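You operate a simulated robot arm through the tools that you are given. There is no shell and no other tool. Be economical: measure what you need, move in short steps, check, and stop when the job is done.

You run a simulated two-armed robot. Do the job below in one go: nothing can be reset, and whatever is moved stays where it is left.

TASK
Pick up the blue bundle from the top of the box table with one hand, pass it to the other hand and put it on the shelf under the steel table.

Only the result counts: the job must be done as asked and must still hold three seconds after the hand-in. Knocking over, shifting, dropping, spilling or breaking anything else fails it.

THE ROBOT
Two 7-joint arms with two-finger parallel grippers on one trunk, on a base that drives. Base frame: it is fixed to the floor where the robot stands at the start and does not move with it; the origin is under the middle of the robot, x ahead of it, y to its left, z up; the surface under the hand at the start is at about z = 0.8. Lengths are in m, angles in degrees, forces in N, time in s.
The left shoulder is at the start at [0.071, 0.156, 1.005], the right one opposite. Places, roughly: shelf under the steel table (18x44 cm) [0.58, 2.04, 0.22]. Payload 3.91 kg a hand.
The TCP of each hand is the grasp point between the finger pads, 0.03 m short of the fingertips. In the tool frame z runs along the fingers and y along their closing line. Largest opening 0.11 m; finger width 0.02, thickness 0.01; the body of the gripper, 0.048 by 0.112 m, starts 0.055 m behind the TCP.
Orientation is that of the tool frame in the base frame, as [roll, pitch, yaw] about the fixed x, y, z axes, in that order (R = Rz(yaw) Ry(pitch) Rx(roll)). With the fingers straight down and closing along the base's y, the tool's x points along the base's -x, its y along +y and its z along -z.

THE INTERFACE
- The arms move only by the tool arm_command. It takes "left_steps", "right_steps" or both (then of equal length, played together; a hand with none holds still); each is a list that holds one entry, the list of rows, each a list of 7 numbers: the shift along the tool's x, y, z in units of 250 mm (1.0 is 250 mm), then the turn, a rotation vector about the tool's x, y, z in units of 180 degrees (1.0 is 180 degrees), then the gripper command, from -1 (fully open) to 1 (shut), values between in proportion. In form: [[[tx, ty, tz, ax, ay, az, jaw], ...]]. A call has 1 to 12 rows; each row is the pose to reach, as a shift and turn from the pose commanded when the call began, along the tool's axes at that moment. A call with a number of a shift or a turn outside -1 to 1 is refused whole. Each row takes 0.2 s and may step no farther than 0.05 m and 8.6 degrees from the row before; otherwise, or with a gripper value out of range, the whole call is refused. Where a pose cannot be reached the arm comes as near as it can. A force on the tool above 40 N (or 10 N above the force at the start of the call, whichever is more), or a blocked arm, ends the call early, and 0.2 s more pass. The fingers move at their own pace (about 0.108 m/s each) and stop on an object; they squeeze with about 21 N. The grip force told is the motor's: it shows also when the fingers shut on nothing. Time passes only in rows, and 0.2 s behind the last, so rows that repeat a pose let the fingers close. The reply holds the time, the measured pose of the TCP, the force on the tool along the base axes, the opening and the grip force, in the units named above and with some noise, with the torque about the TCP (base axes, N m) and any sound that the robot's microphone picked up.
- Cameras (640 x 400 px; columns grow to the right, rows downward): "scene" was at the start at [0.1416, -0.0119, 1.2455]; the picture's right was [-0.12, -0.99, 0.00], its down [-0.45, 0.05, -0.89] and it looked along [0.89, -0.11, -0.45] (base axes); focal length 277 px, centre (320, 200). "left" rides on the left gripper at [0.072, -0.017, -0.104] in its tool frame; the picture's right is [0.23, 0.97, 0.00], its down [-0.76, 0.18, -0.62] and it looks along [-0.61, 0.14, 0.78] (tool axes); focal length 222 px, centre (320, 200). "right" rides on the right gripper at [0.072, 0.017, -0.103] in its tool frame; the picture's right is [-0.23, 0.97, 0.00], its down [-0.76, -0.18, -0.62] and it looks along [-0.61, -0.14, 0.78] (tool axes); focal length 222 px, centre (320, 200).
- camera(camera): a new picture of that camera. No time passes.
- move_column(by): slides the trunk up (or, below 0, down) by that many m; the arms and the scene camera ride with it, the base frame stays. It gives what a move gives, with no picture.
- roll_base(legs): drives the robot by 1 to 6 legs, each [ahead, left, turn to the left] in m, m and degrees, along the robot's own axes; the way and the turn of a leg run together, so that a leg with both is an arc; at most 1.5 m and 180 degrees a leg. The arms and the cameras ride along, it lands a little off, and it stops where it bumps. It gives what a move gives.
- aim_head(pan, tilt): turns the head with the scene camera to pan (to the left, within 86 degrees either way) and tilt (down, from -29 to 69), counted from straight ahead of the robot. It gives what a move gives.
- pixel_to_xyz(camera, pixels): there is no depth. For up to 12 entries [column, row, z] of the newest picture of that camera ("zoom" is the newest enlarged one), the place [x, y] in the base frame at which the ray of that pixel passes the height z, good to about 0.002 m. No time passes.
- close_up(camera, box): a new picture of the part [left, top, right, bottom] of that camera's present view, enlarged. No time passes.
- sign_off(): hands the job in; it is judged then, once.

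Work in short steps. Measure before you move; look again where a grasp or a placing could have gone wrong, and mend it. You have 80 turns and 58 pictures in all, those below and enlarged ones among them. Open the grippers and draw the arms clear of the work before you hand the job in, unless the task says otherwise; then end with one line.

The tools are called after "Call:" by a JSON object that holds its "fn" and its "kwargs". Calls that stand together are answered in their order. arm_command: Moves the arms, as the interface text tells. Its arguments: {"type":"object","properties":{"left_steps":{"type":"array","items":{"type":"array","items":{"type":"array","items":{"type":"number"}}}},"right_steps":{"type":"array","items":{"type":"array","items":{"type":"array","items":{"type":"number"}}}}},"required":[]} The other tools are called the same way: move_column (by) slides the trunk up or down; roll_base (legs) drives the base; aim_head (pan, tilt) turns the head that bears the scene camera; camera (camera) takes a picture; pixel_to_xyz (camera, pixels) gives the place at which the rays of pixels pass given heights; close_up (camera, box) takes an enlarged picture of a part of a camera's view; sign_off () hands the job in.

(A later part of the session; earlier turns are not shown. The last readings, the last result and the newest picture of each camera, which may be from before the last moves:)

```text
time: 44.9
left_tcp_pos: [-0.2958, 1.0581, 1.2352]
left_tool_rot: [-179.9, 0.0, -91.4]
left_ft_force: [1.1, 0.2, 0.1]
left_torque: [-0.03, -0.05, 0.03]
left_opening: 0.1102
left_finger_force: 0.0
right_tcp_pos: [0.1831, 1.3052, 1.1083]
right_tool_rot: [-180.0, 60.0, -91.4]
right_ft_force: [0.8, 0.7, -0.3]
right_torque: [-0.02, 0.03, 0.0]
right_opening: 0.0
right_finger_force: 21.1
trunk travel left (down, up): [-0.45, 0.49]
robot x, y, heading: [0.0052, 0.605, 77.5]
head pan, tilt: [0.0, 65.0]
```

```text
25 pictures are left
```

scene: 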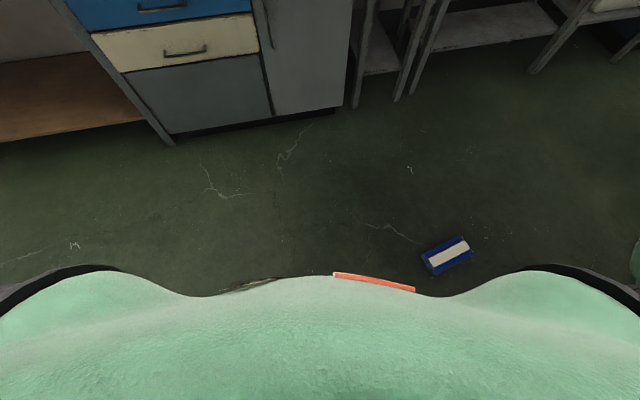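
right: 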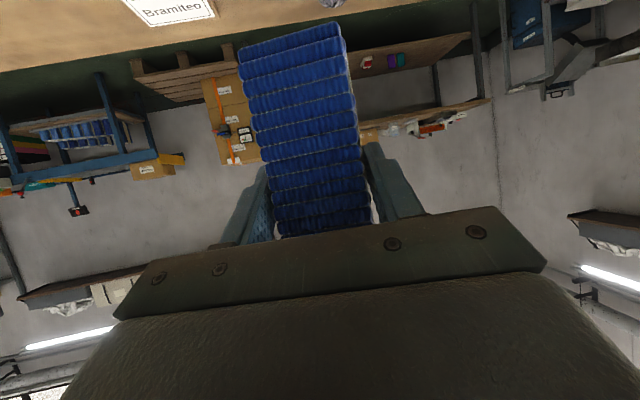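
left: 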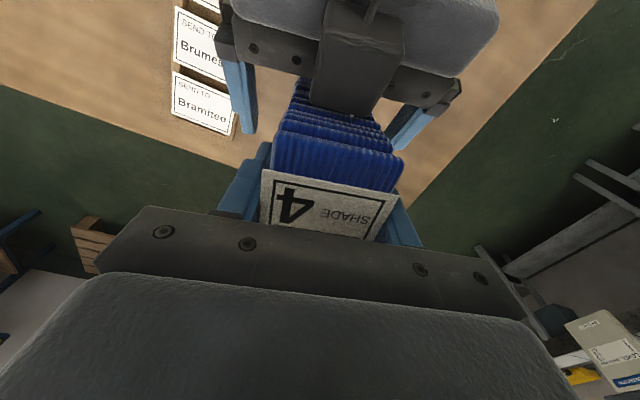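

It lies on the floor at about (447,256), looking intact. I enlarge and measure it.

Call:
{"fn": "close_up", "kwargs": {"camera": "scene", "box": [390, 215, 500, 295]}}

Call:
{"fn": "pixel_to_xyz", "kwargs": {"camera": "scene", "pixels": [[420, 253, 0.06], [432, 276, 0.0], [474, 259, 0.0], [465, 235, 0.06], [447, 254, 0.06], [350, 100, 0.0], [397, 98, 0.0]]}}

```text
5.00 times, centred on (445, 255) of scene
```

zoom: 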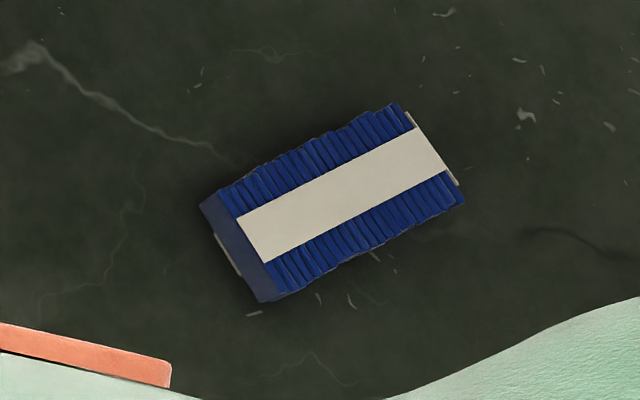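

```text
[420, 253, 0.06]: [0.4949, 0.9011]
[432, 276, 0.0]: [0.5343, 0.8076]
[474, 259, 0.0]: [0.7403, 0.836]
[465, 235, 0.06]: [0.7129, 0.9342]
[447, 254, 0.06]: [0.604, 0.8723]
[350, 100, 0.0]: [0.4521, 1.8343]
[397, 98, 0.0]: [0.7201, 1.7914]
```

It lies on its wide side (5 cm high, 7.5 cm wide, 19 cm long). I measure the top-face corners at z = 0.052.

Call:
{"fn": "pixel_to_xyz", "kwargs": {"camera": "zoom", "pixels": [[220, 190, 0.052], [398, 104, 0.052], [465, 198, 0.052], [278, 294, 0.052], [341, 196, 0.052]]}}

```text
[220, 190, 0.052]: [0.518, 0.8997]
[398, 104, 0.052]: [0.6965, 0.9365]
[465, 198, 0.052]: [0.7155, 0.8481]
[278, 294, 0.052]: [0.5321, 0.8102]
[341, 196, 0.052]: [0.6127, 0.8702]
```

It is about 9 cm wide, 18.5 cm long, long axis at 11.6°, centre (0.616, 0.874), and I can pick it from the floor with the right hand aligned to that axis. I move the base clear of it and turn back to heading ≈ 0.

Call:
{"fn": "roll_base", "kwargs": {"legs": [[0.236, 0.195, 0], [0, 0, -77]]}}

Call:
{"fn": "aim_head", "kwargs": {"pan": 0, "tilt": 50}}

Call:
{"fn": "camera", "kwargs": {"camera": "scene"}}

```text
time: 50.2
left_tcp_pos: [0.236, 1.2704, 1.2345]
left_tool_rot: [-179.8, -0.1, -168.3]
left_ft_force: [0.3, -0.5, -0.6]
left_torque: [0.03, 0.03, -0.02]
left_opening: 0.1098
left_finger_force: 0.1
right_tcp_pos: [0.5858, 0.8588, 1.1068]
right_tool_rot: [180.0, 60.0, -168.4]
right_ft_force: [-0.6, 0.2, 0.1]
right_torque: [-0.01, -0.06, 0.02]
right_opening: 0.0002
right_finger_force: 21.0
trunk travel left (down, up): [-0.45, 0.49]
robot x, y, heading: [-0.1377, 0.8727, 0.4]
head pan, tilt: [0.0, 65.0]
```

```text
time: 51.0
left_tcp_pos: [0.2369, 1.2707, 1.2348]
left_tool_rot: [-179.9, 0.1, -168.4]
left_ft_force: [-0.4, 0.2, 0.6]
left_torque: [-0.01, -0.02, 0.02]
left_opening: 0.1101
left_finger_force: 0.0
right_tcp_pos: [0.5852, 0.8583, 1.1069]
right_tool_rot: [180.0, 60.1, -168.4]
right_ft_force: [0.0, 0.3, 0.4]
right_torque: [0.01, -0.01, 0.04]
right_opening: 0.0002
right_finger_force: 20.9
trunk travel left (down, up): [-0.45, 0.49]
robot x, y, heading: [-0.1373, 0.8742, 0.2]
head pan, tilt: [0.0, 50.0]
```

```text
23 pictures are left
```

scene: 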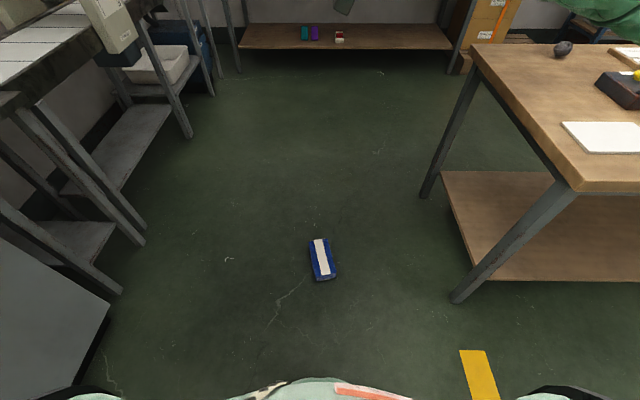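

The bundle is straight ahead at (322,259). I enlarge it and measure it again, along with the table's near corner.

Call:
{"fn": "close_up", "kwargs": {"camera": "scene", "box": [282, 230, 362, 290]}}

Call:
{"fn": "pixel_to_xyz", "kwargs": {"camera": "scene", "pixels": [[575, 192, 0.78], [478, 48, 0.8], [457, 300, 0.0], [118, 293, 0.0]]}}

```text
6.67 times, centred on (322, 260) of scene
```

zoom: 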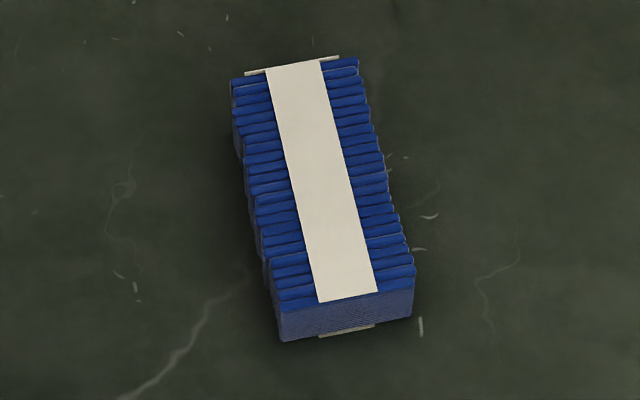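

```text
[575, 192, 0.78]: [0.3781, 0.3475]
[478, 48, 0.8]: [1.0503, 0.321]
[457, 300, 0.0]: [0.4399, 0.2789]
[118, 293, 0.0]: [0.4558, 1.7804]
```

The stack is intact. I take its corner coordinates from the enlarged view.

Call:
{"fn": "pixel_to_xyz", "kwargs": {"camera": "zoom", "pixels": [[280, 308, 0.052], [414, 284, 0.052], [357, 60, 0.052], [232, 82, 0.052], [283, 341, 0.0], [411, 316, 0.0], [378, 165, 0.052], [248, 185, 0.052], [265, 70, 0.055], [318, 62, 0.055], [320, 302, 0.055], [377, 292, 0.055]]}}

```text
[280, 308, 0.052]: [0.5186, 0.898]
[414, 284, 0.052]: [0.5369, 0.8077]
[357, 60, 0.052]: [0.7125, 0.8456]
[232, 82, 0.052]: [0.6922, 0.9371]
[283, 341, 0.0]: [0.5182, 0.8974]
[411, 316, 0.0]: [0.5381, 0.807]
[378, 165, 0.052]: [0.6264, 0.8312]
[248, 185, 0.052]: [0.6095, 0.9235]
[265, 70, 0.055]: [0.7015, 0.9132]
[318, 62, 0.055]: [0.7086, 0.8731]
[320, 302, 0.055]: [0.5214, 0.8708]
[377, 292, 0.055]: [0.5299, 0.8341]
```

Geometry is consistent: height 5.2 cm, width 9.3 cm, axis 12.4°, centre (0.615, 0.873). Before lowering the trunk I check the right elbow against the table's corner at (0.378, 0.348).

Call:
{"fn": "aim_head", "kwargs": {"pan": -65, "tilt": 30}}

Call:
{"fn": "camera", "kwargs": {"camera": "scene"}}

```text
time: 52.4
left_tcp_pos: [0.2363, 1.2693, 1.235]
left_tool_rot: [-179.9, -0.1, -168.3]
left_ft_force: [0.1, -0.5, 0.0]
left_torque: [0.02, 0.03, 0.01]
left_opening: 0.1102
left_finger_force: 0.0
right_tcp_pos: [0.5852, 0.8576, 1.1079]
right_tool_rot: [179.9, 60.0, -168.3]
right_ft_force: [0.4, -0.4, 0.7]
right_torque: [0.01, -0.01, 0.0]
right_opening: 0.0
right_finger_force: 20.6
trunk travel left (down, up): [-0.45, 0.49]
robot x, y, heading: [-0.1383, 0.876, 0.5]
head pan, tilt: [-65.0, 30.0]
```

```text
21 pictures are left
```

scene: 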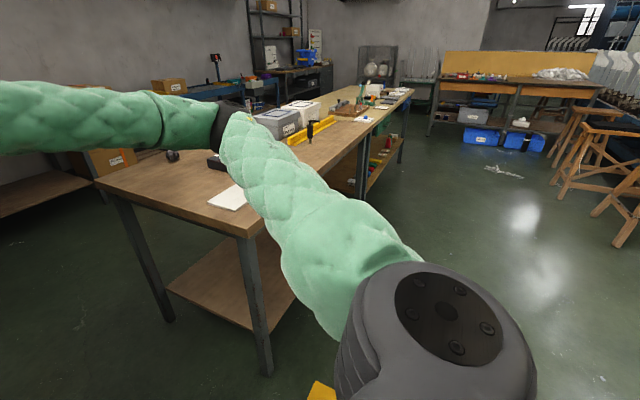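

The elbow (235,125) stays about 9 cm clear of the table edge. I open the right gripper, reduce the tilt to 45°, then lower the trunk.

Call:
{"fn": "arm_command", "kwargs": {"right_steps": [[[0, 0, 0, 0, 0.04, 0, -1], [0, 0, 0, 0, 0.083, 0, -1], [0, 0, 0, 0, 0.083, 0, -1], [0, 0, 0, 0, 0.083, 0, -1]]]}}

Call:
{"fn": "move_column", "kwargs": {"by": -0.42}}

Call:
{"fn": "camera", "kwargs": {"camera": "scene"}}

Call:
{"fn": "camera", "kwargs": {"camera": "right"}}

```text
time: 53.4
left_tcp_pos: [0.2354, 1.2705, 1.2348]
left_tool_rot: [-179.8, -0.1, -168.4]
left_ft_force: [-0.2, -0.6, 0.3]
left_torque: [0.01, -0.01, 0.01]
left_opening: 0.1101
left_finger_force: 0.0
right_tcp_pos: [0.585, 0.8582, 1.1074]
right_tool_rot: [179.9, 45.0, -168.5]
right_ft_force: [1.0, 0.1, 0.4]
right_torque: [0.01, -0.02, 0.03]
right_opening: 0.11
right_finger_force: 0.0
trunk travel left (down, up): [-0.45, 0.49]
robot x, y, heading: [-0.1435, 0.8751, 0.9]
head pan, tilt: [-65.0, 30.0]
```

```text
refused: -0.42 is not a number from -0.4 to 0.4
```

```text
20 pictures are left
```

scene: 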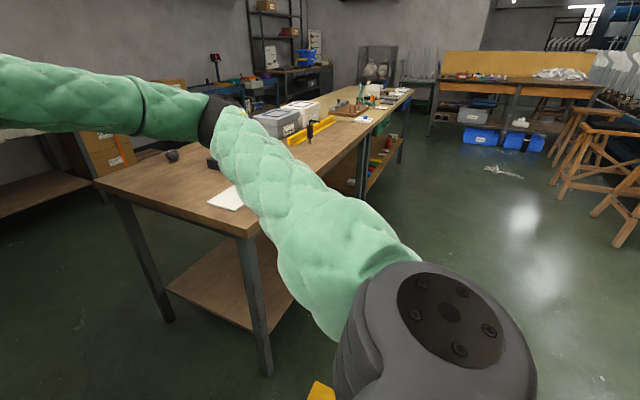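

```text
19 pictures are left
```

right: 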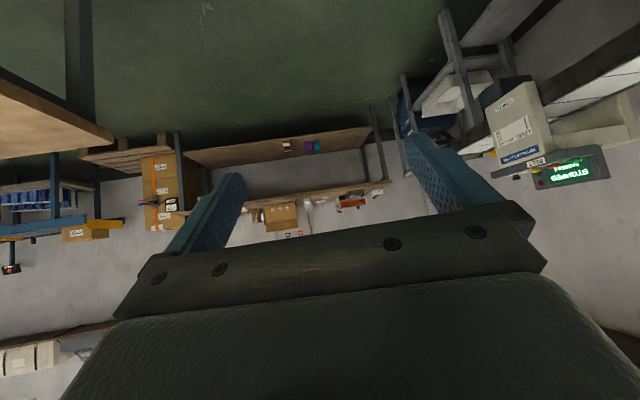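

The column takes at most 0.4 m at a time, so I lower it by 0.4 m and check where the hand ends up.

Call:
{"fn": "move_column", "kwargs": {"by": -0.4}}

```text
time: 56.2
left_tcp_pos: [0.2654, 1.2563, 0.9025]
left_tool_rot: [-172.6, -3.3, -165.5]
left_ft_force: [3.3, 0.1, -1.3]
left_torque: [0.06, 0.22, -0.02]
left_opening: 0.1099
left_finger_force: 0.1
right_tcp_pos: [0.5916, 0.8792, 0.8051]
right_tool_rot: [-179.2, 47.1, -161.6]
right_ft_force: [0.4, 1.2, -2.8]
right_torque: [0.02, -0.21, -0.01]
right_opening: 0.11
right_finger_force: 0.0
trunk travel left (down, up): [-0.133, 0.807]
robot x, y, heading: [-0.1051, 0.8474, 1.3]
head pan, tilt: [-65.0, 30.0]
stopped: the arm was blocked; the commanded pose is now the measured one
```

The descent was stopped by contact after 0.32 m. I look at the right elbow, then the left.

Call:
{"fn": "camera", "kwargs": {"camera": "scene"}}

Call:
{"fn": "aim_head", "kwargs": {"pan": 65, "tilt": 30}}

Call:
{"fn": "camera", "kwargs": {"camera": "scene"}}

```text
18 pictures are left
```

scene: 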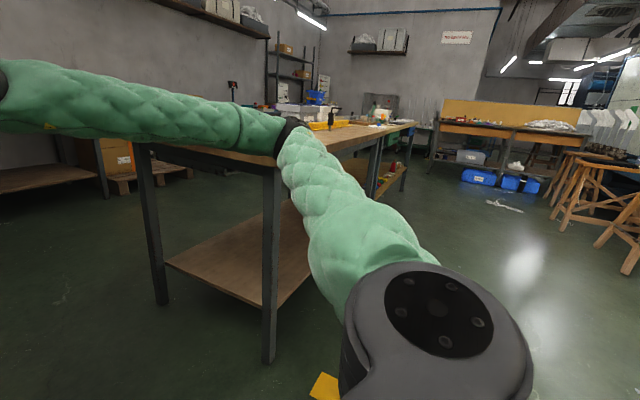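

```text
time: 58.3
left_tcp_pos: [0.246, 1.2555, 0.9067]
left_tool_rot: [-170.8, -4.1, -165.2]
left_ft_force: [-0.4, 1.0, 0.0]
left_torque: [0.01, 0.01, -0.03]
left_opening: 0.1101
left_finger_force: 0.1
right_tcp_pos: [0.5616, 0.8873, 0.7916]
right_tool_rot: [-178.3, 45.7, -159.2]
right_ft_force: [-0.5, 0.2, -0.2]
right_torque: [-0.01, -0.01, 0.02]
right_opening: 0.1099
right_finger_force: 0.0
trunk travel left (down, up): [-0.133, 0.807]
robot x, y, heading: [-0.1053, 0.8474, 0.8]
head pan, tilt: [65.0, 30.0]
```

```text
17 pictures are left
```

scene: 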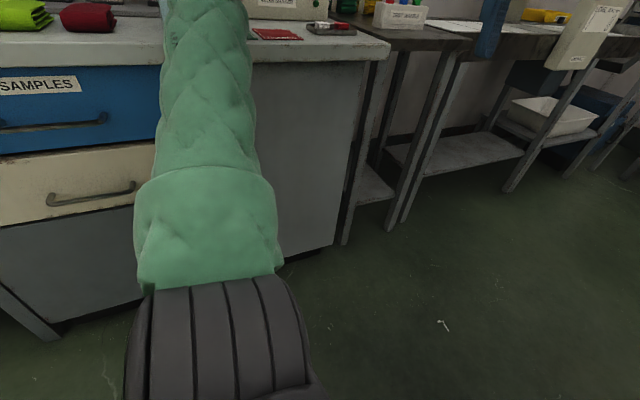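

The right elbow at (290,135) met the table's corner edge. I raise the trunk again, then back the base off so the elbow clears.

Call:
{"fn": "move_column", "kwargs": {"by": 0.2}}

Call:
{"fn": "roll_base", "kwargs": {"legs": [[-0.2, 0.03, 0]]}}

Call:
{"fn": "aim_head", "kwargs": {"pan": -45, "tilt": 40}}

Call:
{"fn": "camera", "kwargs": {"camera": "scene"}}

```text
time: 58.6
left_tcp_pos: [0.2537, 1.1746, 0.9368]
left_tool_rot: [-167.5, -8.2, -159.9]
left_ft_force: [1.0, 3.4, -1.5]
left_torque: [-0.3, 0.19, -0.05]
left_opening: 0.1099
left_finger_force: 0.0
right_tcp_pos: [0.5443, 0.8573, 0.7578]
right_tool_rot: [175.5, 46.1, -155.5]
right_ft_force: [0.3, 1.6, -0.2]
right_torque: [-0.09, -0.04, -0.1]
right_opening: 0.11
right_finger_force: 0.0
trunk travel left (down, up): [-0.134, 0.806]
robot x, y, heading: [-0.0993, 0.8537, 2.4]
head pan, tilt: [65.0, 30.0]
stopped: the arm was blocked; the commanded pose is now the measured one
```

```text
time: 59.4
left_tcp_pos: [0.3351, 0.945, 0.9274]
left_tool_rot: [-179.3, -3.9, -167.6]
left_ft_force: [-2.4, -2.3, 0.3]
left_torque: [0.19, -0.21, -0.04]
left_opening: 0.1101
left_finger_force: 0.1
right_tcp_pos: [0.5709, 0.6406, 0.6718]
right_tool_rot: [161.0, 46.6, -173.4]
right_ft_force: [-7.6, -4.5, -20.6]
right_torque: [0.9, -1.49, -0.04]
right_opening: 0.1101
right_finger_force: 0.0
trunk travel left (down, up): [-0.134, 0.806]
robot x, y, heading: [-0.0416, 0.8414, -4.8]
head pan, tilt: [65.0, 30.0]
stopped in leg 1: the robot was blocked; the commanded pose is now the measured one
```

```text
time: 61.3
left_tcp_pos: [0.2935, 0.9573, 0.9422]
left_tool_rot: [179.4, -3.0, -162.6]
left_ft_force: [-0.6, 0.2, 0.7]
left_torque: [0.01, 0.03, -0.04]
left_opening: 0.1101
left_finger_force: 0.1
right_tcp_pos: [0.5566, 0.6801, 0.6886]
right_tool_rot: [158.7, 47.9, -170.5]
right_ft_force: [1.6, -0.7, 0.3]
right_torque: [0.01, -0.04, 0.03]
right_opening: 0.1099
right_finger_force: 0.0
trunk travel left (down, up): [-0.134, 0.806]
robot x, y, heading: [-0.0675, 0.8466, 0.0]
head pan, tilt: [-45.0, 40.0]
```

```text
16 pictures are left
```

scene: 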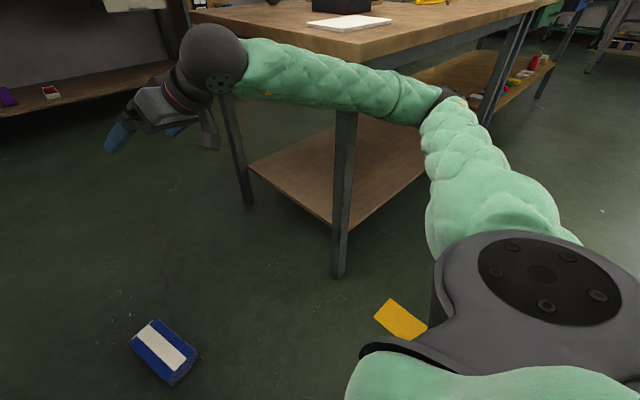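

The right forearm lies against the table's corner, which hinders moves. I try to free it by sliding the base straight left, away from the table.

Call:
{"fn": "roll_base", "kwargs": {"legs": [[0, 0.1, 0]]}}

Call:
{"fn": "camera", "kwargs": {"camera": "scene"}}

```text
time: 62.4
left_tcp_pos: [0.2914, 1.0655, 0.9412]
left_tool_rot: [179.8, -3.1, -162.5]
left_ft_force: [0.2, -0.3, -0.2]
left_torque: [0.02, 0.02, 0.02]
left_opening: 0.1099
left_finger_force: 0.0
right_tcp_pos: [0.5566, 0.7881, 0.6925]
right_tool_rot: [159.2, 48.2, -169.7]
right_ft_force: [0.7, -0.4, 0.1]
right_torque: [-0.01, 0.01, 0.01]
right_opening: 0.1099
right_finger_force: 0.0
trunk travel left (down, up): [-0.134, 0.806]
robot x, y, heading: [-0.0733, 0.9474, 0.3]
head pan, tilt: [-45.0, 40.0]
```

```text
15 pictures are left
```

scene: 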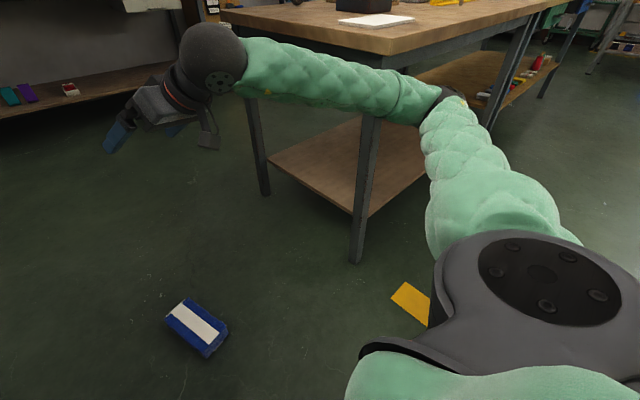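

Free now: it moved left 10 cm with no forces. I move back 15 cm and another 5 cm left, so the bundle is about 0.84 m ahead of the right shoulder side.

Call:
{"fn": "roll_base", "kwargs": {"legs": [[-0.15, 0.05, 0]]}}

Call:
{"fn": "move_column", "kwargs": {"by": -0.13}}

Call:
{"fn": "aim_head", "kwargs": {"pan": -15, "tilt": 45}}

Call:
{"fn": "camera", "kwargs": {"camera": "scene"}}

```text
time: 63.8
left_tcp_pos: [0.1378, 1.1178, 0.9429]
left_tool_rot: [179.8, -3.1, -162.4]
left_ft_force: [0.7, -0.4, 0.3]
left_torque: [-0.01, -0.03, 0.04]
left_opening: 0.11
left_finger_force: 0.1
right_tcp_pos: [0.4041, 0.8399, 0.6937]
right_tool_rot: [159.3, 48.1, -169.6]
right_ft_force: [-0.4, 0.4, -1.1]
right_torque: [0.0, 0.01, -0.01]
right_opening: 0.1102
right_finger_force: 0.1
trunk travel left (down, up): [-0.134, 0.806]
robot x, y, heading: [-0.2201, 1.0016, 0.3]
head pan, tilt: [-45.0, 40.0]
```

```text
time: 65.4
left_tcp_pos: [0.1394, 1.117, 0.8124]
left_tool_rot: [179.9, -3.0, -162.2]
left_ft_force: [0.3, 0.5, -0.2]
left_torque: [-0.04, 0.01, 0.02]
left_opening: 0.1102
left_finger_force: 0.0
right_tcp_pos: [0.4044, 0.8407, 0.5635]
right_tool_rot: [159.3, 48.1, -169.6]
right_ft_force: [0.6, -0.3, 0.3]
right_torque: [-0.03, 0.0, 0.02]
right_opening: 0.1101
right_finger_force: 0.1
trunk travel left (down, up): [-0.004, 0.936]
robot x, y, heading: [-0.2244, 0.9968, 0.7]
head pan, tilt: [-45.0, 40.0]
```

```text
time: 66.4
left_tcp_pos: [0.1384, 1.1158, 0.8124]
left_tool_rot: [179.8, -3.0, -162.2]
left_ft_force: [-0.9, -0.5, -0.3]
left_torque: [0.01, -0.01, -0.01]
left_opening: 0.11
left_finger_force: 0.2
right_tcp_pos: [0.4046, 0.8423, 0.5627]
right_tool_rot: [159.4, 48.1, -169.6]
right_ft_force: [0.0, 0.2, 0.4]
right_torque: [0.01, 0.02, 0.02]
right_opening: 0.1097
right_finger_force: 0.1
trunk travel left (down, up): [-0.004, 0.936]
robot x, y, heading: [-0.2238, 1.0007, 0.3]
head pan, tilt: [-15.0, 45.0]
```

```text
14 pictures are left
```

scene: 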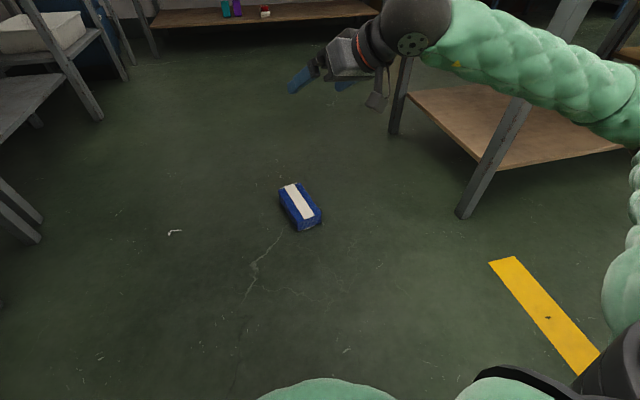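

The bundle is at (300,207) and undisturbed. I straighten the right tool (roll back to 180°, tilt 45°, yaw along the bundle) and re-measure the bundle.

Call:
{"fn": "arm_command", "kwargs": {"right_steps": [[[0, 0, 0, 0.036, 0.006, -0.001, -1], [0, 0, 0, 0.072, 0.012, -0.002, -1], [0, 0, 0, 0.108, 0.018, -0.003, -1], [0, 0, 0, 0.108, 0.018, -0.003, -1]]]}}

Call:
{"fn": "close_up", "kwargs": {"camera": "scene", "box": [255, 170, 345, 242]}}

```text
time: 67.4
left_tcp_pos: [0.1393, 1.1179, 0.8126]
left_tool_rot: [179.8, -3.1, -162.3]
left_ft_force: [0.4, 0.8, -0.1]
left_torque: [0.0, 0.0, -0.01]
left_opening: 0.1101
left_finger_force: 0.1
right_tcp_pos: [0.4044, 0.8407, 0.5643]
right_tool_rot: [179.8, 45.0, -168.0]
right_ft_force: [0.3, -0.8, -0.7]
right_torque: [0.0, 0.05, -0.02]
right_opening: 0.11
right_finger_force: 0.1
trunk travel left (down, up): [-0.004, 0.936]
robot x, y, heading: [-0.2236, 1.0029, 0.3]
head pan, tilt: [-15.0, 45.0]
```

```text
5.56 times, centred on (300, 206) of scene
```

zoom: 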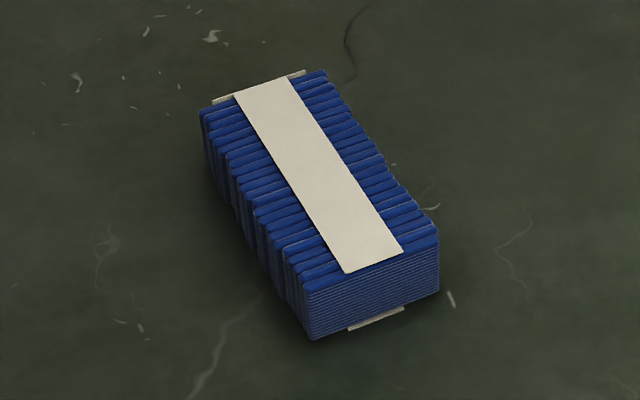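

Call:
{"fn": "pixel_to_xyz", "kwargs": {"camera": "zoom", "pixels": [[306, 293, 0.052], [439, 235, 0.052], [325, 70, 0.052], [200, 113, 0.052], [385, 155, 0.052], [254, 212, 0.052], [313, 340, 0.0], [439, 292, 0.0], [300, 285, 0.052], [240, 190, 0.052], [365, 140, 0.052]]}}

```text
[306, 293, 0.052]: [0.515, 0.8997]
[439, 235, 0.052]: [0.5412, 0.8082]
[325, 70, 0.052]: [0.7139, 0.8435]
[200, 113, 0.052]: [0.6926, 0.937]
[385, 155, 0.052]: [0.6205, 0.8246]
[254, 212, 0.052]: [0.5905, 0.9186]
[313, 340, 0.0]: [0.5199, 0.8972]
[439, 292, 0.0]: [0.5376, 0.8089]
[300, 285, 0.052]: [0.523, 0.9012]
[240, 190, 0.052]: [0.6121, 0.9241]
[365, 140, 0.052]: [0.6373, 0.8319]
```

Confirmed: centre (0.615, 0.874), axis 11.6–12°, free width about 9.6 cm against the 11 cm opening. I bring the open hand to hover 16 cm above the floor over the bundle.

Call:
{"fn": "arm_command", "kwargs": {"right_steps": [[[0.046, -0.004, 0.1445, 0, 0, 0, -1], [0.092, -0.008, 0.289, 0, 0, 0, -1], [0.138, -0.012, 0.4335, 0, 0, 0, -1], [0.184, -0.016, 0.578, 0, 0, 0, -1], [0.23, -0.02, 0.7225, 0, 0, 0, -1], [0.276, -0.023, 0.867, 0, 0, 0, -1]]]}}

Call:
{"fn": "arm_command", "kwargs": {"right_steps": [[[0.046, -0.004, 0.1445, 0, 0, 0, -1], [0.092, -0.008, 0.289, 0, 0, 0, -1], [0.138, -0.012, 0.4335, 0, 0, 0, -1], [0.184, -0.016, 0.578, 0, 0, 0, -1], [0.23, -0.02, 0.7225, 0, 0, 0, -1], [0.276, -0.023, 0.867, 0, 0, 0, -1], [0.276, -0.023, 0.867, 0, 0, 0, -1]]]}}

Call:
{"fn": "camera", "kwargs": {"camera": "right"}}

```text
time: 68.8
left_tcp_pos: [0.1391, 1.1162, 0.8128]
left_tool_rot: [179.7, -3.1, -162.2]
left_ft_force: [-0.9, 0.0, 0.4]
left_torque: [-0.01, 0.0, 0.01]
left_opening: 0.11
left_finger_force: 0.0
right_tcp_pos: [0.5072, 0.8587, 0.362]
right_tool_rot: [179.9, 45.0, -168.0]
right_ft_force: [0.5, -0.6, 0.1]
right_torque: [0.0, -0.02, -0.01]
right_opening: 0.1099
right_finger_force: 0.2
trunk travel left (down, up): [-0.004, 0.936]
robot x, y, heading: [-0.2218, 1.003, 0.0]
head pan, tilt: [-15.0, 45.0]
```

```text
time: 70.4
left_tcp_pos: [0.1375, 1.1161, 0.8123]
left_tool_rot: [179.7, -3.2, -162.4]
left_ft_force: [-0.1, 0.8, 0.0]
left_torque: [0.04, -0.01, -0.01]
left_opening: 0.1099
left_finger_force: 0.0
right_tcp_pos: [0.6125, 0.8732, 0.1573]
right_tool_rot: [179.9, 45.0, -168.0]
right_ft_force: [0.0, 1.0, 0.0]
right_torque: [0.06, -0.02, -0.01]
right_opening: 0.1099
right_finger_force: 0.1
trunk travel left (down, up): [-0.004, 0.936]
robot x, y, heading: [-0.2254, 0.9992, 0.5]
head pan, tilt: [-15.0, 45.0]
```

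```text
12 pictures are left
```

right: 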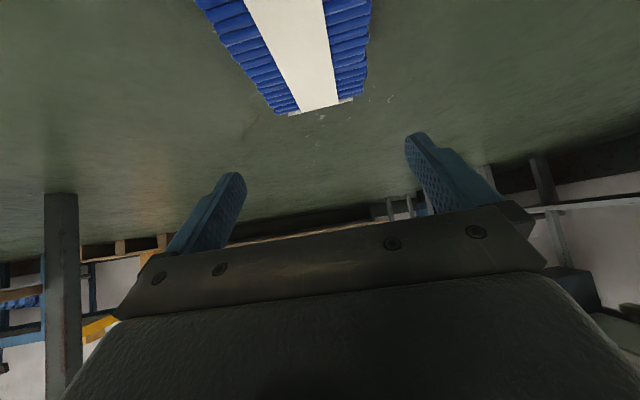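

The view shows the bundle's far end at (278,113)–(366,98). I cross-check its position using this camera before descending.

Call:
{"fn": "pixel_to_xyz", "kwargs": {"camera": "right", "pixels": [[275, 112, 0.045], [366, 98, 0.045], [204, 10, 0.052], [371, 10, 0.052]]}}

```text
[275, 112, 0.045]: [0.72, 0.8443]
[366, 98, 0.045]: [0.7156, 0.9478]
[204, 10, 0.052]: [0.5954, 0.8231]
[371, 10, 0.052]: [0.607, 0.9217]
```

Both cameras agree within 2 mm that the hand is centred. I descend in two stages, first so the fingertips just enter beside the bundle.

Call:
{"fn": "arm_command", "kwargs": {"right_steps": [[[0.08, 0, 0.08, 0, 0, 0, -1], [0.16, 0, 0.16, 0, 0, 0, -1], [0.235, 0, 0.235, 0, 0, 0, -1], [0.235, 0, 0.235, 0, 0, 0, -1]]]}}

Call:
{"fn": "camera", "kwargs": {"camera": "right"}}

```text
time: 71.4
left_tcp_pos: [0.1383, 1.1166, 0.8125]
left_tool_rot: [179.7, -3.1, -162.4]
left_ft_force: [0.2, 0.5, -0.6]
left_torque: [0.01, -0.04, 0.01]
left_opening: 0.11
left_finger_force: 0.1
right_tcp_pos: [0.6101, 0.8724, 0.0759]
right_tool_rot: [179.8, 45.0, -167.9]
right_ft_force: [-0.2, 0.6, 0.0]
right_torque: [-0.02, 0.03, 0.01]
right_opening: 0.1102
right_finger_force: 0.0
trunk travel left (down, up): [-0.004, 0.936]
robot x, y, heading: [-0.2229, 0.9994, 0.4]
head pan, tilt: [-15.0, 45.0]
```

```text
11 pictures are left
```

right: 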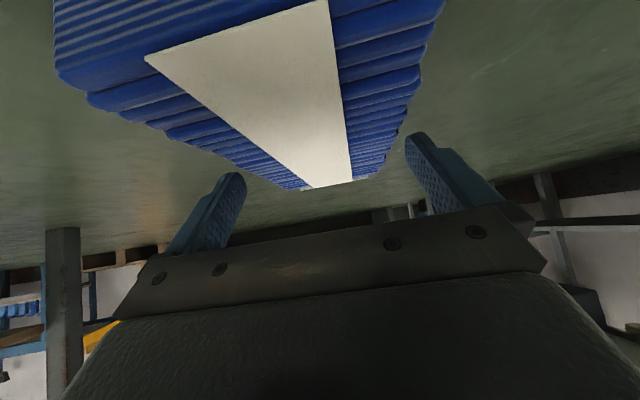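

The fingertips sit just outside both edges (left tip (235,178), right tip (413,140)). I continue to z ≈ 0.042 and close.

Call:
{"fn": "arm_command", "kwargs": {"right_steps": [[[0.032, 0, 0.032, 0, 0, 0, -1], [0.064, 0, 0.064, 0, 0, 0, -1], [0.096, 0, 0.096, 0, 0, 0, -1], [0.096, 0, 0.096, 0, 0, 0, -1]]]}}

```text
time: 72.4
left_tcp_pos: [0.1385, 1.1173, 0.8121]
left_tool_rot: [179.8, -3.1, -162.3]
left_ft_force: [-0.3, 0.8, 0.0]
left_torque: [0.0, -0.03, -0.01]
left_opening: 0.11
left_finger_force: 0.0
right_tcp_pos: [0.6089, 0.8722, 0.0412]
right_tool_rot: [179.9, 45.0, -167.9]
right_ft_force: [0.3, -0.1, 1.6]
right_torque: [-0.01, -0.01, 0.01]
right_opening: 0.1101
right_finger_force: 0.1
trunk travel left (down, up): [-0.004, 0.936]
robot x, y, heading: [-0.2217, 0.9992, 0.5]
head pan, tilt: [-15.0, 45.0]
```

No contact on the way down. I close the gripper and lift 10 cm.

Call:
{"fn": "arm_command", "kwargs": {"right_steps": [[[0, 0, 0, 0, 0, 0, 0], [0, 0, 0, 0, 0, 0, 1], [0, 0, 0, 0, 0, 0, 1], [0, 0, 0, 0, 0, 0, 1]]]}}

Call:
{"fn": "arm_command", "kwargs": {"right_steps": [[[-0.02, 0, -0.02, 0, 0, 0, 1], [-0.06, 0, -0.06, 0, 0, 0, 1], [-0.12, 0, -0.12, 0, 0, 0, 1], [-0.18, 0, -0.18, 0, 0, 0, 1], [-0.24, 0, -0.24, 0, 0, 0, 1], [-0.28, 0, -0.28, 0, 0, 0, 1], [-0.28, 0, -0.28, 0, 0, 0, 1]]]}}

Call:
{"fn": "camera", "kwargs": {"camera": "scene"}}

```text
time: 73.4
left_tcp_pos: [0.1373, 1.1174, 0.8128]
left_tool_rot: [179.8, -3.1, -162.4]
left_ft_force: [-0.8, 0.0, 0.1]
left_torque: [-0.03, 0.0, -0.01]
left_opening: 0.1101
left_finger_force: 0.0
right_tcp_pos: [0.6102, 0.8722, 0.0422]
right_tool_rot: [179.9, 45.0, -168.1]
right_ft_force: [-0.2, -0.8, -0.5]
right_torque: [0.22, -0.01, 0.19]
right_opening: 0.1
right_finger_force: 21.3
trunk travel left (down, up): [-0.004, 0.936]
robot x, y, heading: [-0.2262, 0.9981, 0.5]
head pan, tilt: [-15.0, 45.0]
```

```text
time: 75.0
left_tcp_pos: [0.1396, 1.1172, 0.8117]
left_tool_rot: [179.7, -3.1, -162.3]
left_ft_force: [0.2, 0.4, 0.4]
left_torque: [-0.01, 0.0, -0.02]
left_opening: 0.1102
left_finger_force: 0.1
right_tcp_pos: [0.6108, 0.8749, 0.1401]
right_tool_rot: [179.9, 45.1, -168.0]
right_ft_force: [0.2, -0.6, -5.9]
right_torque: [-0.01, 0.01, 0.01]
right_opening: 0.1002
right_finger_force: 20.9
trunk travel left (down, up): [-0.004, 0.936]
robot x, y, heading: [-0.2207, 0.9995, 0.7]
head pan, tilt: [-15.0, 45.0]
```

```text
10 pictures are left
```

scene: 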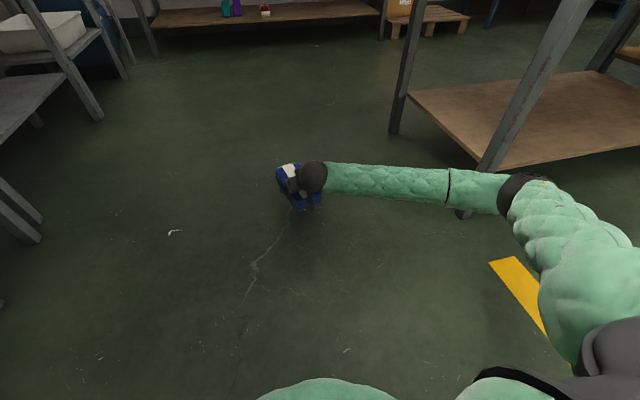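

Held squarely: opening 10.0 cm, 5.9 N weight and no torque. I draw it in and raise it gently to z ≈ 0.30 for the drive.

Call:
{"fn": "arm_command", "kwargs": {"right_steps": [[[-0.006, 0.007, -0.05, 0, 0, 0, 1], [-0.018, 0.02, -0.15, 0, 0, 0, 1], [-0.032, 0.036, -0.27, 0, 0, 0, 1], [-0.046, 0.053, -0.4, 0, 0, 0, 1], [-0.06, 0.07, -0.53, 0, 0, 0, 1], [-0.075, 0.086, -0.65, 0, 0, 0, 1], [-0.086, 0.1, -0.75, 0, 0, 0, 1], [-0.093, 0.108, -0.812, 0, 0, 0, 1], [-0.093, 0.108, -0.812, 0, 0, 0, 1]]]}}

Call:
{"fn": "roll_base", "kwargs": {"legs": [[0, 0, 5]]}}

```text
time: 77.0
left_tcp_pos: [0.139, 1.1171, 0.812]
left_tool_rot: [179.9, -3.1, -162.3]
left_ft_force: [0.0, -0.1, 0.2]
left_torque: [-0.01, -0.01, 0.01]
left_opening: 0.1102
left_finger_force: 0.1
right_tcp_pos: [0.483, 0.8744, 0.3018]
right_tool_rot: [179.8, 45.1, -168.0]
right_ft_force: [-0.3, 0.9, -5.4]
right_torque: [0.01, 0.02, -0.01]
right_opening: 0.0999
right_finger_force: 21.7
trunk travel left (down, up): [-0.004, 0.936]
robot x, y, heading: [-0.2249, 0.9999, 0.5]
head pan, tilt: [-15.0, 45.0]
```

```text
time: 77.9
left_tcp_pos: [0.1268, 1.1483, 0.8126]
left_tool_rot: [179.8, -3.1, -157.3]
left_ft_force: [-0.2, -0.2, 0.5]
left_torque: [-0.01, -0.02, 0.06]
left_opening: 0.1101
left_finger_force: 0.1
right_tcp_pos: [0.4904, 0.9371, 0.3013]
right_tool_rot: [179.9, 44.9, -162.9]
right_ft_force: [-0.9, 0.6, -4.7]
right_torque: [0.02, 0.03, 0.02]
right_opening: 0.0998
right_finger_force: 20.7
trunk travel left (down, up): [-0.004, 0.936]
robot x, y, heading: [-0.2229, 1.0003, 5.6]
head pan, tilt: [-15.0, 45.0]
```

A small 5° turn left the grip unchanged. I continue in small legs.

Call:
{"fn": "roll_base", "kwargs": {"legs": [[0, 0, 6], [0, 0, 6], [0, 0, 6], [0, 0, 6]]}}

```text
time: 80.4
left_tcp_pos: [0.0351, 1.278, 0.8129]
left_tool_rot: [179.8, -3.1, -133.0]
left_ft_force: [-0.8, -0.3, 0.5]
left_torque: [0.02, -0.03, 0.02]
left_opening: 0.1102
left_finger_force: 0.0
right_tcp_pos: [0.4545, 1.2353, 0.3005]
right_tool_rot: [179.9, 45.1, -138.9]
right_ft_force: [-0.1, 0.9, -5.3]
right_torque: [-0.02, 0.04, -0.01]
right_opening: 0.1
right_finger_force: 20.9
trunk travel left (down, up): [-0.004, 0.936]
robot x, y, heading: [-0.2232, 1.0015, 29.4]
head pan, tilt: [-15.0, 45.0]
```

Still secure. I translate in five short legs toward (0.26, 0.90).

Call:
{"fn": "roll_base", "kwargs": {"legs": [[0.075, -0.065, 0], [0.075, -0.065, 0], [0.075, -0.065, 0], [0.075, -0.065, 0], [0.075, -0.065, 0]]}}

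Call:
{"fn": "roll_base", "kwargs": {"legs": [[0, 0, 6], [0, 0, 6], [0, 0, 6], [0, 0, 6], [0, 0, 6], [0, 0, 6]]}}

```text
time: 84.5
left_tcp_pos: [0.5233, 1.1774, 0.8116]
left_tool_rot: [179.9, -3.1, -133.3]
left_ft_force: [-0.3, 1.0, 0.3]
left_torque: [-0.01, 0.04, 0.0]
left_opening: 0.1099
left_finger_force: 0.0
right_tcp_pos: [0.9419, 1.1316, 0.3006]
right_tool_rot: [179.8, 45.0, -139.0]
right_ft_force: [-0.2, 0.6, -5.9]
right_torque: [-0.04, 0.04, 0.0]
right_opening: 0.0999
right_finger_force: 21.0
trunk travel left (down, up): [-0.004, 0.936]
robot x, y, heading: [0.2622, 0.8964, 29.7]
head pan, tilt: [-15.0, 45.0]
```

```text
time: 88.1
left_tcp_pos: [0.3104, 1.2769, 0.8127]
left_tool_rot: [179.6, -3.1, -97.2]
left_ft_force: [0.7, 0.1, 0.6]
left_torque: [-0.01, -0.01, -0.01]
left_opening: 0.1101
left_finger_force: 0.0
right_tcp_pos: [0.6738, 1.4864, 0.3021]
right_tool_rot: [180.0, 44.9, -103.1]
right_ft_force: [0.7, 0.3, -5.2]
right_torque: [-0.07, 0.02, 0.03]
right_opening: 0.1
right_finger_force: 21.2
trunk travel left (down, up): [-0.004, 0.936]
robot x, y, heading: [0.2592, 0.8985, 65.2]
head pan, tilt: [-15.0, 45.0]
```

Grip unchanged. I turn the last 13° so the tool points along +y, then look at the shelf.

Call:
{"fn": "roll_base", "kwargs": {"legs": [[0, 0, 6.5], [0, 0, 6.5]]}}

Call:
{"fn": "aim_head", "kwargs": {"pan": -5, "tilt": 28}}

Call:
{"fn": "camera", "kwargs": {"camera": "scene"}}

```text
time: 89.6
left_tcp_pos: [0.223, 1.2775, 0.8127]
left_tool_rot: [179.7, -3.2, -84.1]
left_ft_force: [0.4, 0.3, -0.3]
left_torque: [0.03, 0.02, 0.0]
left_opening: 0.11
left_finger_force: 0.0
right_tcp_pos: [0.5306, 1.5637, 0.3002]
right_tool_rot: [179.9, 44.8, -89.8]
right_ft_force: [0.4, 0.4, -5.2]
right_torque: [-0.01, 0.02, 0.02]
right_opening: 0.0999
right_finger_force: 20.8
trunk travel left (down, up): [-0.004, 0.936]
robot x, y, heading: [0.267, 0.8959, 78.6]
head pan, tilt: [-15.0, 45.0]
```

```text
time: 90.4
left_tcp_pos: [0.2234, 1.2778, 0.8115]
left_tool_rot: [179.9, -3.1, -84.1]
left_ft_force: [-0.5, 0.5, -0.1]
left_torque: [0.02, 0.04, 0.01]
left_opening: 0.11
left_finger_force: 0.2
right_tcp_pos: [0.5314, 1.5638, 0.2999]
right_tool_rot: [180.0, 44.9, -89.7]
right_ft_force: [0.0, -0.3, -5.9]
right_torque: [-0.04, -0.03, -0.03]
right_opening: 0.1001
right_finger_force: 21.2
trunk travel left (down, up): [-0.004, 0.936]
robot x, y, heading: [0.2655, 0.8992, 78.6]
head pan, tilt: [-5.0, 28.0]
```

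```text
9 pictures are left
```

scene: 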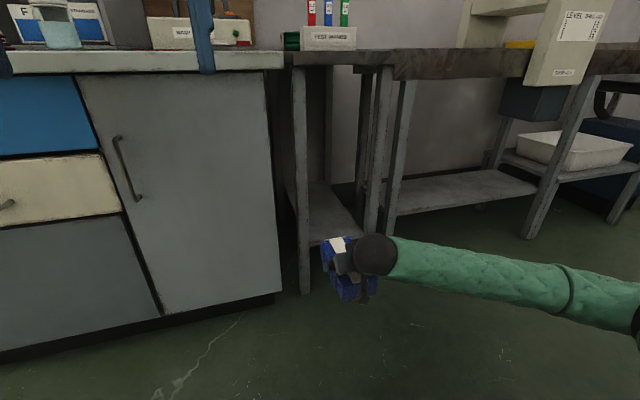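

The shelf shows between the front legs at about (303,…) and (372,…), front edge near (315,243)–(362,233). I measure legs, shelf and floor points.

Call:
{"fn": "pixel_to_xyz", "kwargs": {"camera": "scene", "pixels": [[312, 244, 0.22], [361, 233, 0.22], [309, 183, 0.22], [309, 290, 0.0], [299, 295, 0.0], [310, 240, 0.22], [365, 230, 0.22], [308, 150, 0.45], [366, 150, 0.45], [330, 182, 0.22], [294, 80, 0.7], [306, 80, 0.7]]}}

Call:
{"fn": "close_up", "kwargs": {"camera": "scene", "box": [270, 140, 400, 305]}}

```text
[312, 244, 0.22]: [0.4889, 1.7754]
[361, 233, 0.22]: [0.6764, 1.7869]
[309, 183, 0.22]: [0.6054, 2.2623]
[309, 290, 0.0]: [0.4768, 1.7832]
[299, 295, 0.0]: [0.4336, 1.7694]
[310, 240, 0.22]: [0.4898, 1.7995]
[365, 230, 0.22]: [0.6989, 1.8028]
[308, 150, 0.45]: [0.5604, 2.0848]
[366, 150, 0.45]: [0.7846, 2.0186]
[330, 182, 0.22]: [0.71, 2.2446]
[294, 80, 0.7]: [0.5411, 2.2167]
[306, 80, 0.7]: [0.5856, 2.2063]
```

```text
2.42 times, centred on (335, 222) of scene
```

zoom: 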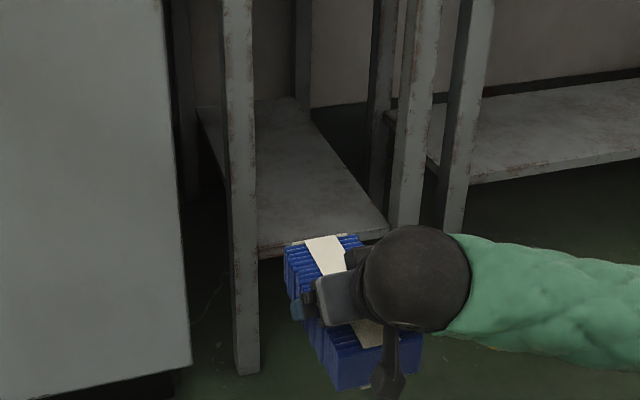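

Leg gap is x ≈ 0.477–0.68, shelf front edge y ≈ 1.78–1.82, so I aim at x = 0.58. I move the base 10 cm ahead in two short legs, then centre with the arm.

Call:
{"fn": "roll_base", "kwargs": {"legs": [[0.05, 0, 0], [0.05, 0, 0]]}}

Call:
{"fn": "arm_command", "kwargs": {"right_steps": [[[0, -0.03, 0, 0, 0, 0, 1], [0, -0.08, 0, 0, 0, 0, 1], [0, -0.116, 0, 0, 0, 0, 1], [0, -0.116, 0, 0, 0, 0, 1]]]}}

```text
time: 91.9
left_tcp_pos: [0.2425, 1.3774, 0.8117]
left_tool_rot: [179.8, -3.1, -84.1]
left_ft_force: [0.2, -0.8, 0.1]
left_torque: [0.03, 0.04, 0.0]
left_opening: 0.11
left_finger_force: 0.0
right_tcp_pos: [0.5509, 1.6626, 0.3]
right_tool_rot: [179.9, 45.0, -89.9]
right_ft_force: [0.7, -0.4, -5.5]
right_torque: [-0.04, 0.01, 0.01]
right_opening: 0.1002
right_finger_force: 20.8
trunk travel left (down, up): [-0.004, 0.936]
robot x, y, heading: [0.287, 1.0024, 78.5]
head pan, tilt: [-5.0, 28.0]
```

```text
time: 92.9
left_tcp_pos: [0.244, 1.3761, 0.8116]
left_tool_rot: [179.7, -3.2, -84.1]
left_ft_force: [0.0, 0.2, 0.3]
left_torque: [0.0, -0.01, 0.01]
left_opening: 0.1098
left_finger_force: 0.1
right_tcp_pos: [0.5798, 1.6629, 0.2997]
right_tool_rot: [179.9, 44.9, -89.8]
right_ft_force: [-0.4, -1.2, -4.3]
right_torque: [-0.04, 0.01, -0.03]
right_opening: 0.0998
right_finger_force: 21.5
trunk travel left (down, up): [-0.004, 0.936]
robot x, y, heading: [0.2855, 0.998, 78.7]
head pan, tilt: [-5.0, 28.0]
```

Now at x = 0.580, y = 1.663, bundle bottom z ≈ 0.258. I check the entry with the right camera.

Call:
{"fn": "camera", "kwargs": {"camera": "right"}}

```text
7 pictures are left
```

right: 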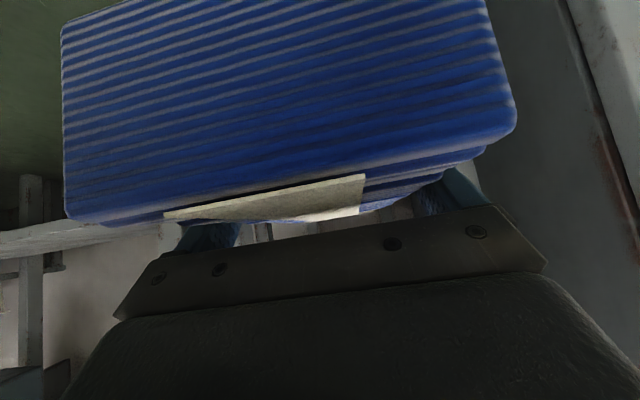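

The view is blocked mostly by the bundle, but no leg is near its edges. I advance 15 cm at this height, watching forces.

Call:
{"fn": "arm_command", "kwargs": {"right_steps": [[[-0.06, 0, 0.06, 0, 0, 0, 1], [-0.15, 0, 0.15, 0, 0, 0, 1], [-0.24, 0, 0.24, 0, 0, 0, 1], [-0.33, 0, 0.33, 0, 0, 0, 1], [-0.4, 0, 0.4, 0, 0, 0, 1], [-0.424, 0, 0.424, 0, 0, 0, 1], [-0.424, 0, 0.424, 0, 0, 0, 1]]]}}

Call:
{"fn": "close_up", "kwargs": {"camera": "scene", "box": [270, 110, 430, 270]}}

```text
time: 94.5
left_tcp_pos: [0.2422, 1.3769, 0.8123]
left_tool_rot: [179.9, -3.1, -84.1]
left_ft_force: [0.6, -0.6, 0.5]
left_torque: [0.01, -0.01, 0.01]
left_opening: 0.1101
left_finger_force: 0.1
right_tcp_pos: [0.5792, 1.815, 0.299]
right_tool_rot: [179.9, 44.8, -89.8]
right_ft_force: [-0.1, -0.4, -5.7]
right_torque: [-0.02, 0.0, 0.03]
right_opening: 0.0999
right_finger_force: 21.4
trunk travel left (down, up): [-0.004, 0.936]
robot x, y, heading: [0.2835, 0.9949, 78.6]
head pan, tilt: [-5.0, 28.0]
```

```text
2.50 times, centred on (350, 190) of scene
```

zoom: 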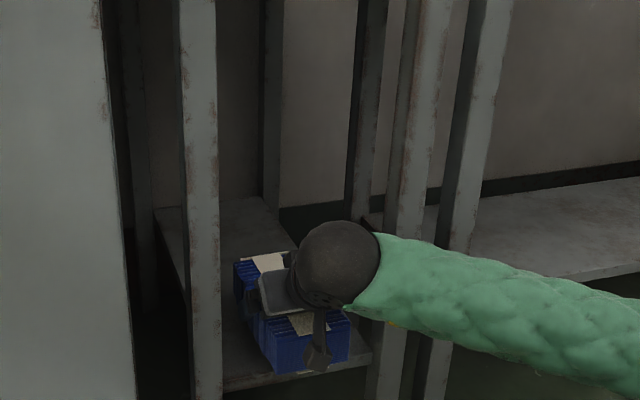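

Bundle is over the shelf (zoom (240–350, 255–370)) between the legs with no force. I advance another 11.5 cm.

Call:
{"fn": "arm_command", "kwargs": {"right_steps": [[[-0.06, 0, 0.06, 0, 0, 0, 1], [-0.13, 0, 0.13, 0, 0, 0, 1], [-0.2, 0, 0.2, 0, 0, 0, 1], [-0.27, 0, 0.27, 0, 0, 0, 1], [-0.325, 0, 0.325, 0, 0, 0, 1], [-0.325, 0, 0.325, 0, 0, 0, 1]]]}}

Call:
{"fn": "close_up", "kwargs": {"camera": "scene", "box": [270, 110, 430, 270]}}

```text
time: 95.9
left_tcp_pos: [0.2437, 1.3757, 0.8119]
left_tool_rot: [179.8, -3.2, -84.2]
left_ft_force: [0.1, -0.4, 0.2]
left_torque: [0.01, -0.01, -0.02]
left_opening: 0.1099
left_finger_force: 0.0
right_tcp_pos: [0.5801, 1.9302, 0.2986]
right_tool_rot: [179.9, 44.9, -89.9]
right_ft_force: [0.4, -0.4, -3.9]
right_torque: [-0.04, 0.0, -0.03]
right_opening: 0.1
right_finger_force: 21.1
trunk travel left (down, up): [-0.004, 0.936]
robot x, y, heading: [0.284, 0.996, 78.7]
head pan, tilt: [-5.0, 28.0]
```

```text
2.50 times, centred on (350, 190) of scene
```

zoom: 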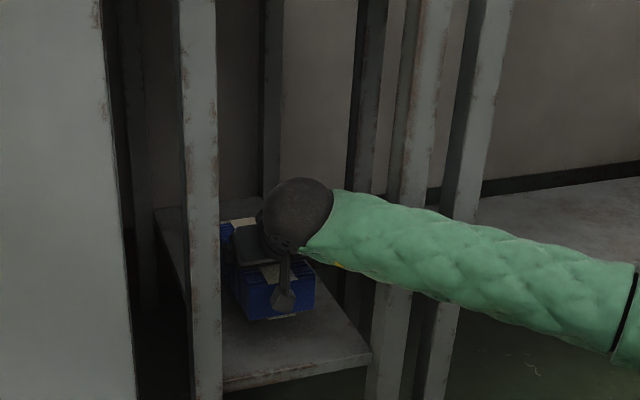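

Well inside the shelf. I lower 3.4 cm in small steps and read the force for contact.

Call:
{"fn": "arm_command", "kwargs": {"right_steps": [[[0.024, 0, 0.024, 0, 0, 0, 1], [0.048, 0, 0.048, 0, 0, 0, 1], [0.072, 0, 0.072, 0, 0, 0, 1], [0.088, 0, 0.088, 0, 0, 0, 1], [0.096, 0, 0.096, 0, 0, 0, 1], [0.096, 0, 0.096, 0, 0, 0, 1]]]}}

```text
time: 97.3
left_tcp_pos: [0.2432, 1.3757, 0.8116]
left_tool_rot: [179.8, -3.1, -84.1]
left_ft_force: [-0.9, 0.7, 0.0]
left_torque: [0.0, 0.02, -0.01]
left_opening: 0.1099
left_finger_force: 0.0
right_tcp_pos: [0.5794, 1.9286, 0.2654]
right_tool_rot: [180.0, 44.8, -89.7]
right_ft_force: [0.4, 0.5, -6.3]
right_torque: [-0.04, 0.04, -0.01]
right_opening: 0.0999
right_finger_force: 21.6
trunk travel left (down, up): [-0.004, 0.936]
robot x, y, heading: [0.2835, 0.9981, 78.9]
head pan, tilt: [-5.0, 28.0]
```

Still hanging (-6.3 N). I lower 3 mm at a time until the load comes off.

Call:
{"fn": "arm_command", "kwargs": {"right_steps": [[[0.008, 0, 0.008, 0, 0, 0, 1], [0.014, 0, 0.014, 0, 0, 0, 1], [0.014, 0, 0.014, 0, 0, 0, 1]]]}}

```text
time: 98.1
left_tcp_pos: [0.2415, 1.3763, 0.8134]
left_tool_rot: [179.8, -3.2, -84.1]
left_ft_force: [0.4, 0.5, 0.0]
left_torque: [0.02, 0.0, -0.03]
left_opening: 0.1102
left_finger_force: 0.0
right_tcp_pos: [0.5796, 1.9289, 0.2617]
right_tool_rot: [179.8, 45.0, -89.8]
right_ft_force: [-0.2, -1.1, 1.2]
right_torque: [0.64, 0.4, 0.02]
right_opening: 0.1
right_finger_force: 21.6
trunk travel left (down, up): [-0.004, 0.936]
robot x, y, heading: [0.2848, 0.9993, 78.8]
head pan, tilt: [-5.0, 28.0]
```

The shelf carries it now (+1.2 N). I open the gripper fully and rise straight up slowly.

Call:
{"fn": "arm_command", "kwargs": {"right_steps": [[[0, 0, 0, 0, 0, 0, 0.2], [0, 0, 0, 0, 0, 0, -1], [0, 0, 0, 0, 0, 0, -1], [0, 0, 0, 0, 0, 0, -1]]]}}

Call:
{"fn": "arm_command", "kwargs": {"right_steps": [[[-0.03, 0, -0.03, 0, 0, 0, -1], [-0.07, 0, -0.07, 0, 0, 0, -1], [-0.12, 0, -0.12, 0, 0, 0, -1], [-0.18, 0, -0.18, 0, 0, 0, -1], [-0.24, 0, -0.24, 0, 0, 0, -1], [-0.24, 0, -0.24, 0, 0, 0, -1]]]}}

Call:
{"fn": "close_up", "kwargs": {"camera": "scene", "box": [270, 110, 430, 270]}}

```text
time: 99.1
left_tcp_pos: [0.2433, 1.3775, 0.8124]
left_tool_rot: [179.8, -3.1, -84.1]
left_ft_force: [0.4, -0.7, -0.3]
left_torque: [-0.02, 0.05, 0.0]
left_opening: 0.1102
left_finger_force: 0.1
right_tcp_pos: [0.5792, 1.9278, 0.2614]
right_tool_rot: [179.9, 44.9, -89.9]
right_ft_force: [-0.1, 0.7, 1.1]
right_torque: [0.0, 0.01, -0.01]
right_opening: 0.1099
right_finger_force: 0.1
trunk travel left (down, up): [-0.004, 0.936]
robot x, y, heading: [0.2857, 0.9997, 78.6]
head pan, tilt: [-5.0, 28.0]
```

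```text
time: 100.5
left_tcp_pos: [0.2429, 1.3749, 0.8125]
left_tool_rot: [179.8, -3.0, -84.1]
left_ft_force: [0.0, 0.4, -0.2]
left_torque: [0.03, 0.01, -0.01]
left_opening: 0.11
left_finger_force: 0.0
right_tcp_pos: [0.5791, 1.9286, 0.348]
right_tool_rot: [179.9, 44.9, -89.9]
right_ft_force: [0.2, -0.2, -1.4]
right_torque: [-0.04, -0.03, 0.02]
right_opening: 0.1102
right_finger_force: 0.1
trunk travel left (down, up): [-0.004, 0.936]
robot x, y, heading: [0.281, 0.9993, 78.4]
head pan, tilt: [-5.0, 28.0]
```

```text
2.50 times, centred on (350, 190) of scene
```

zoom: 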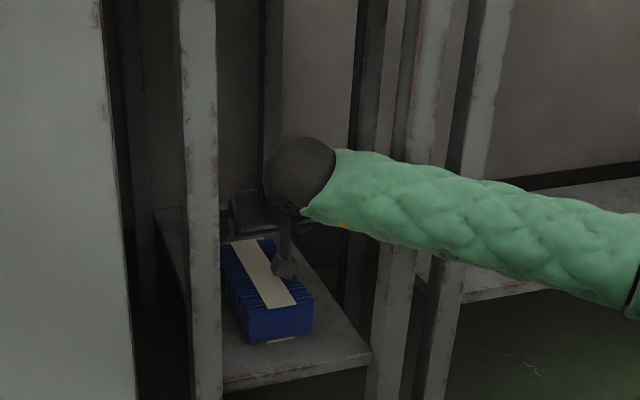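

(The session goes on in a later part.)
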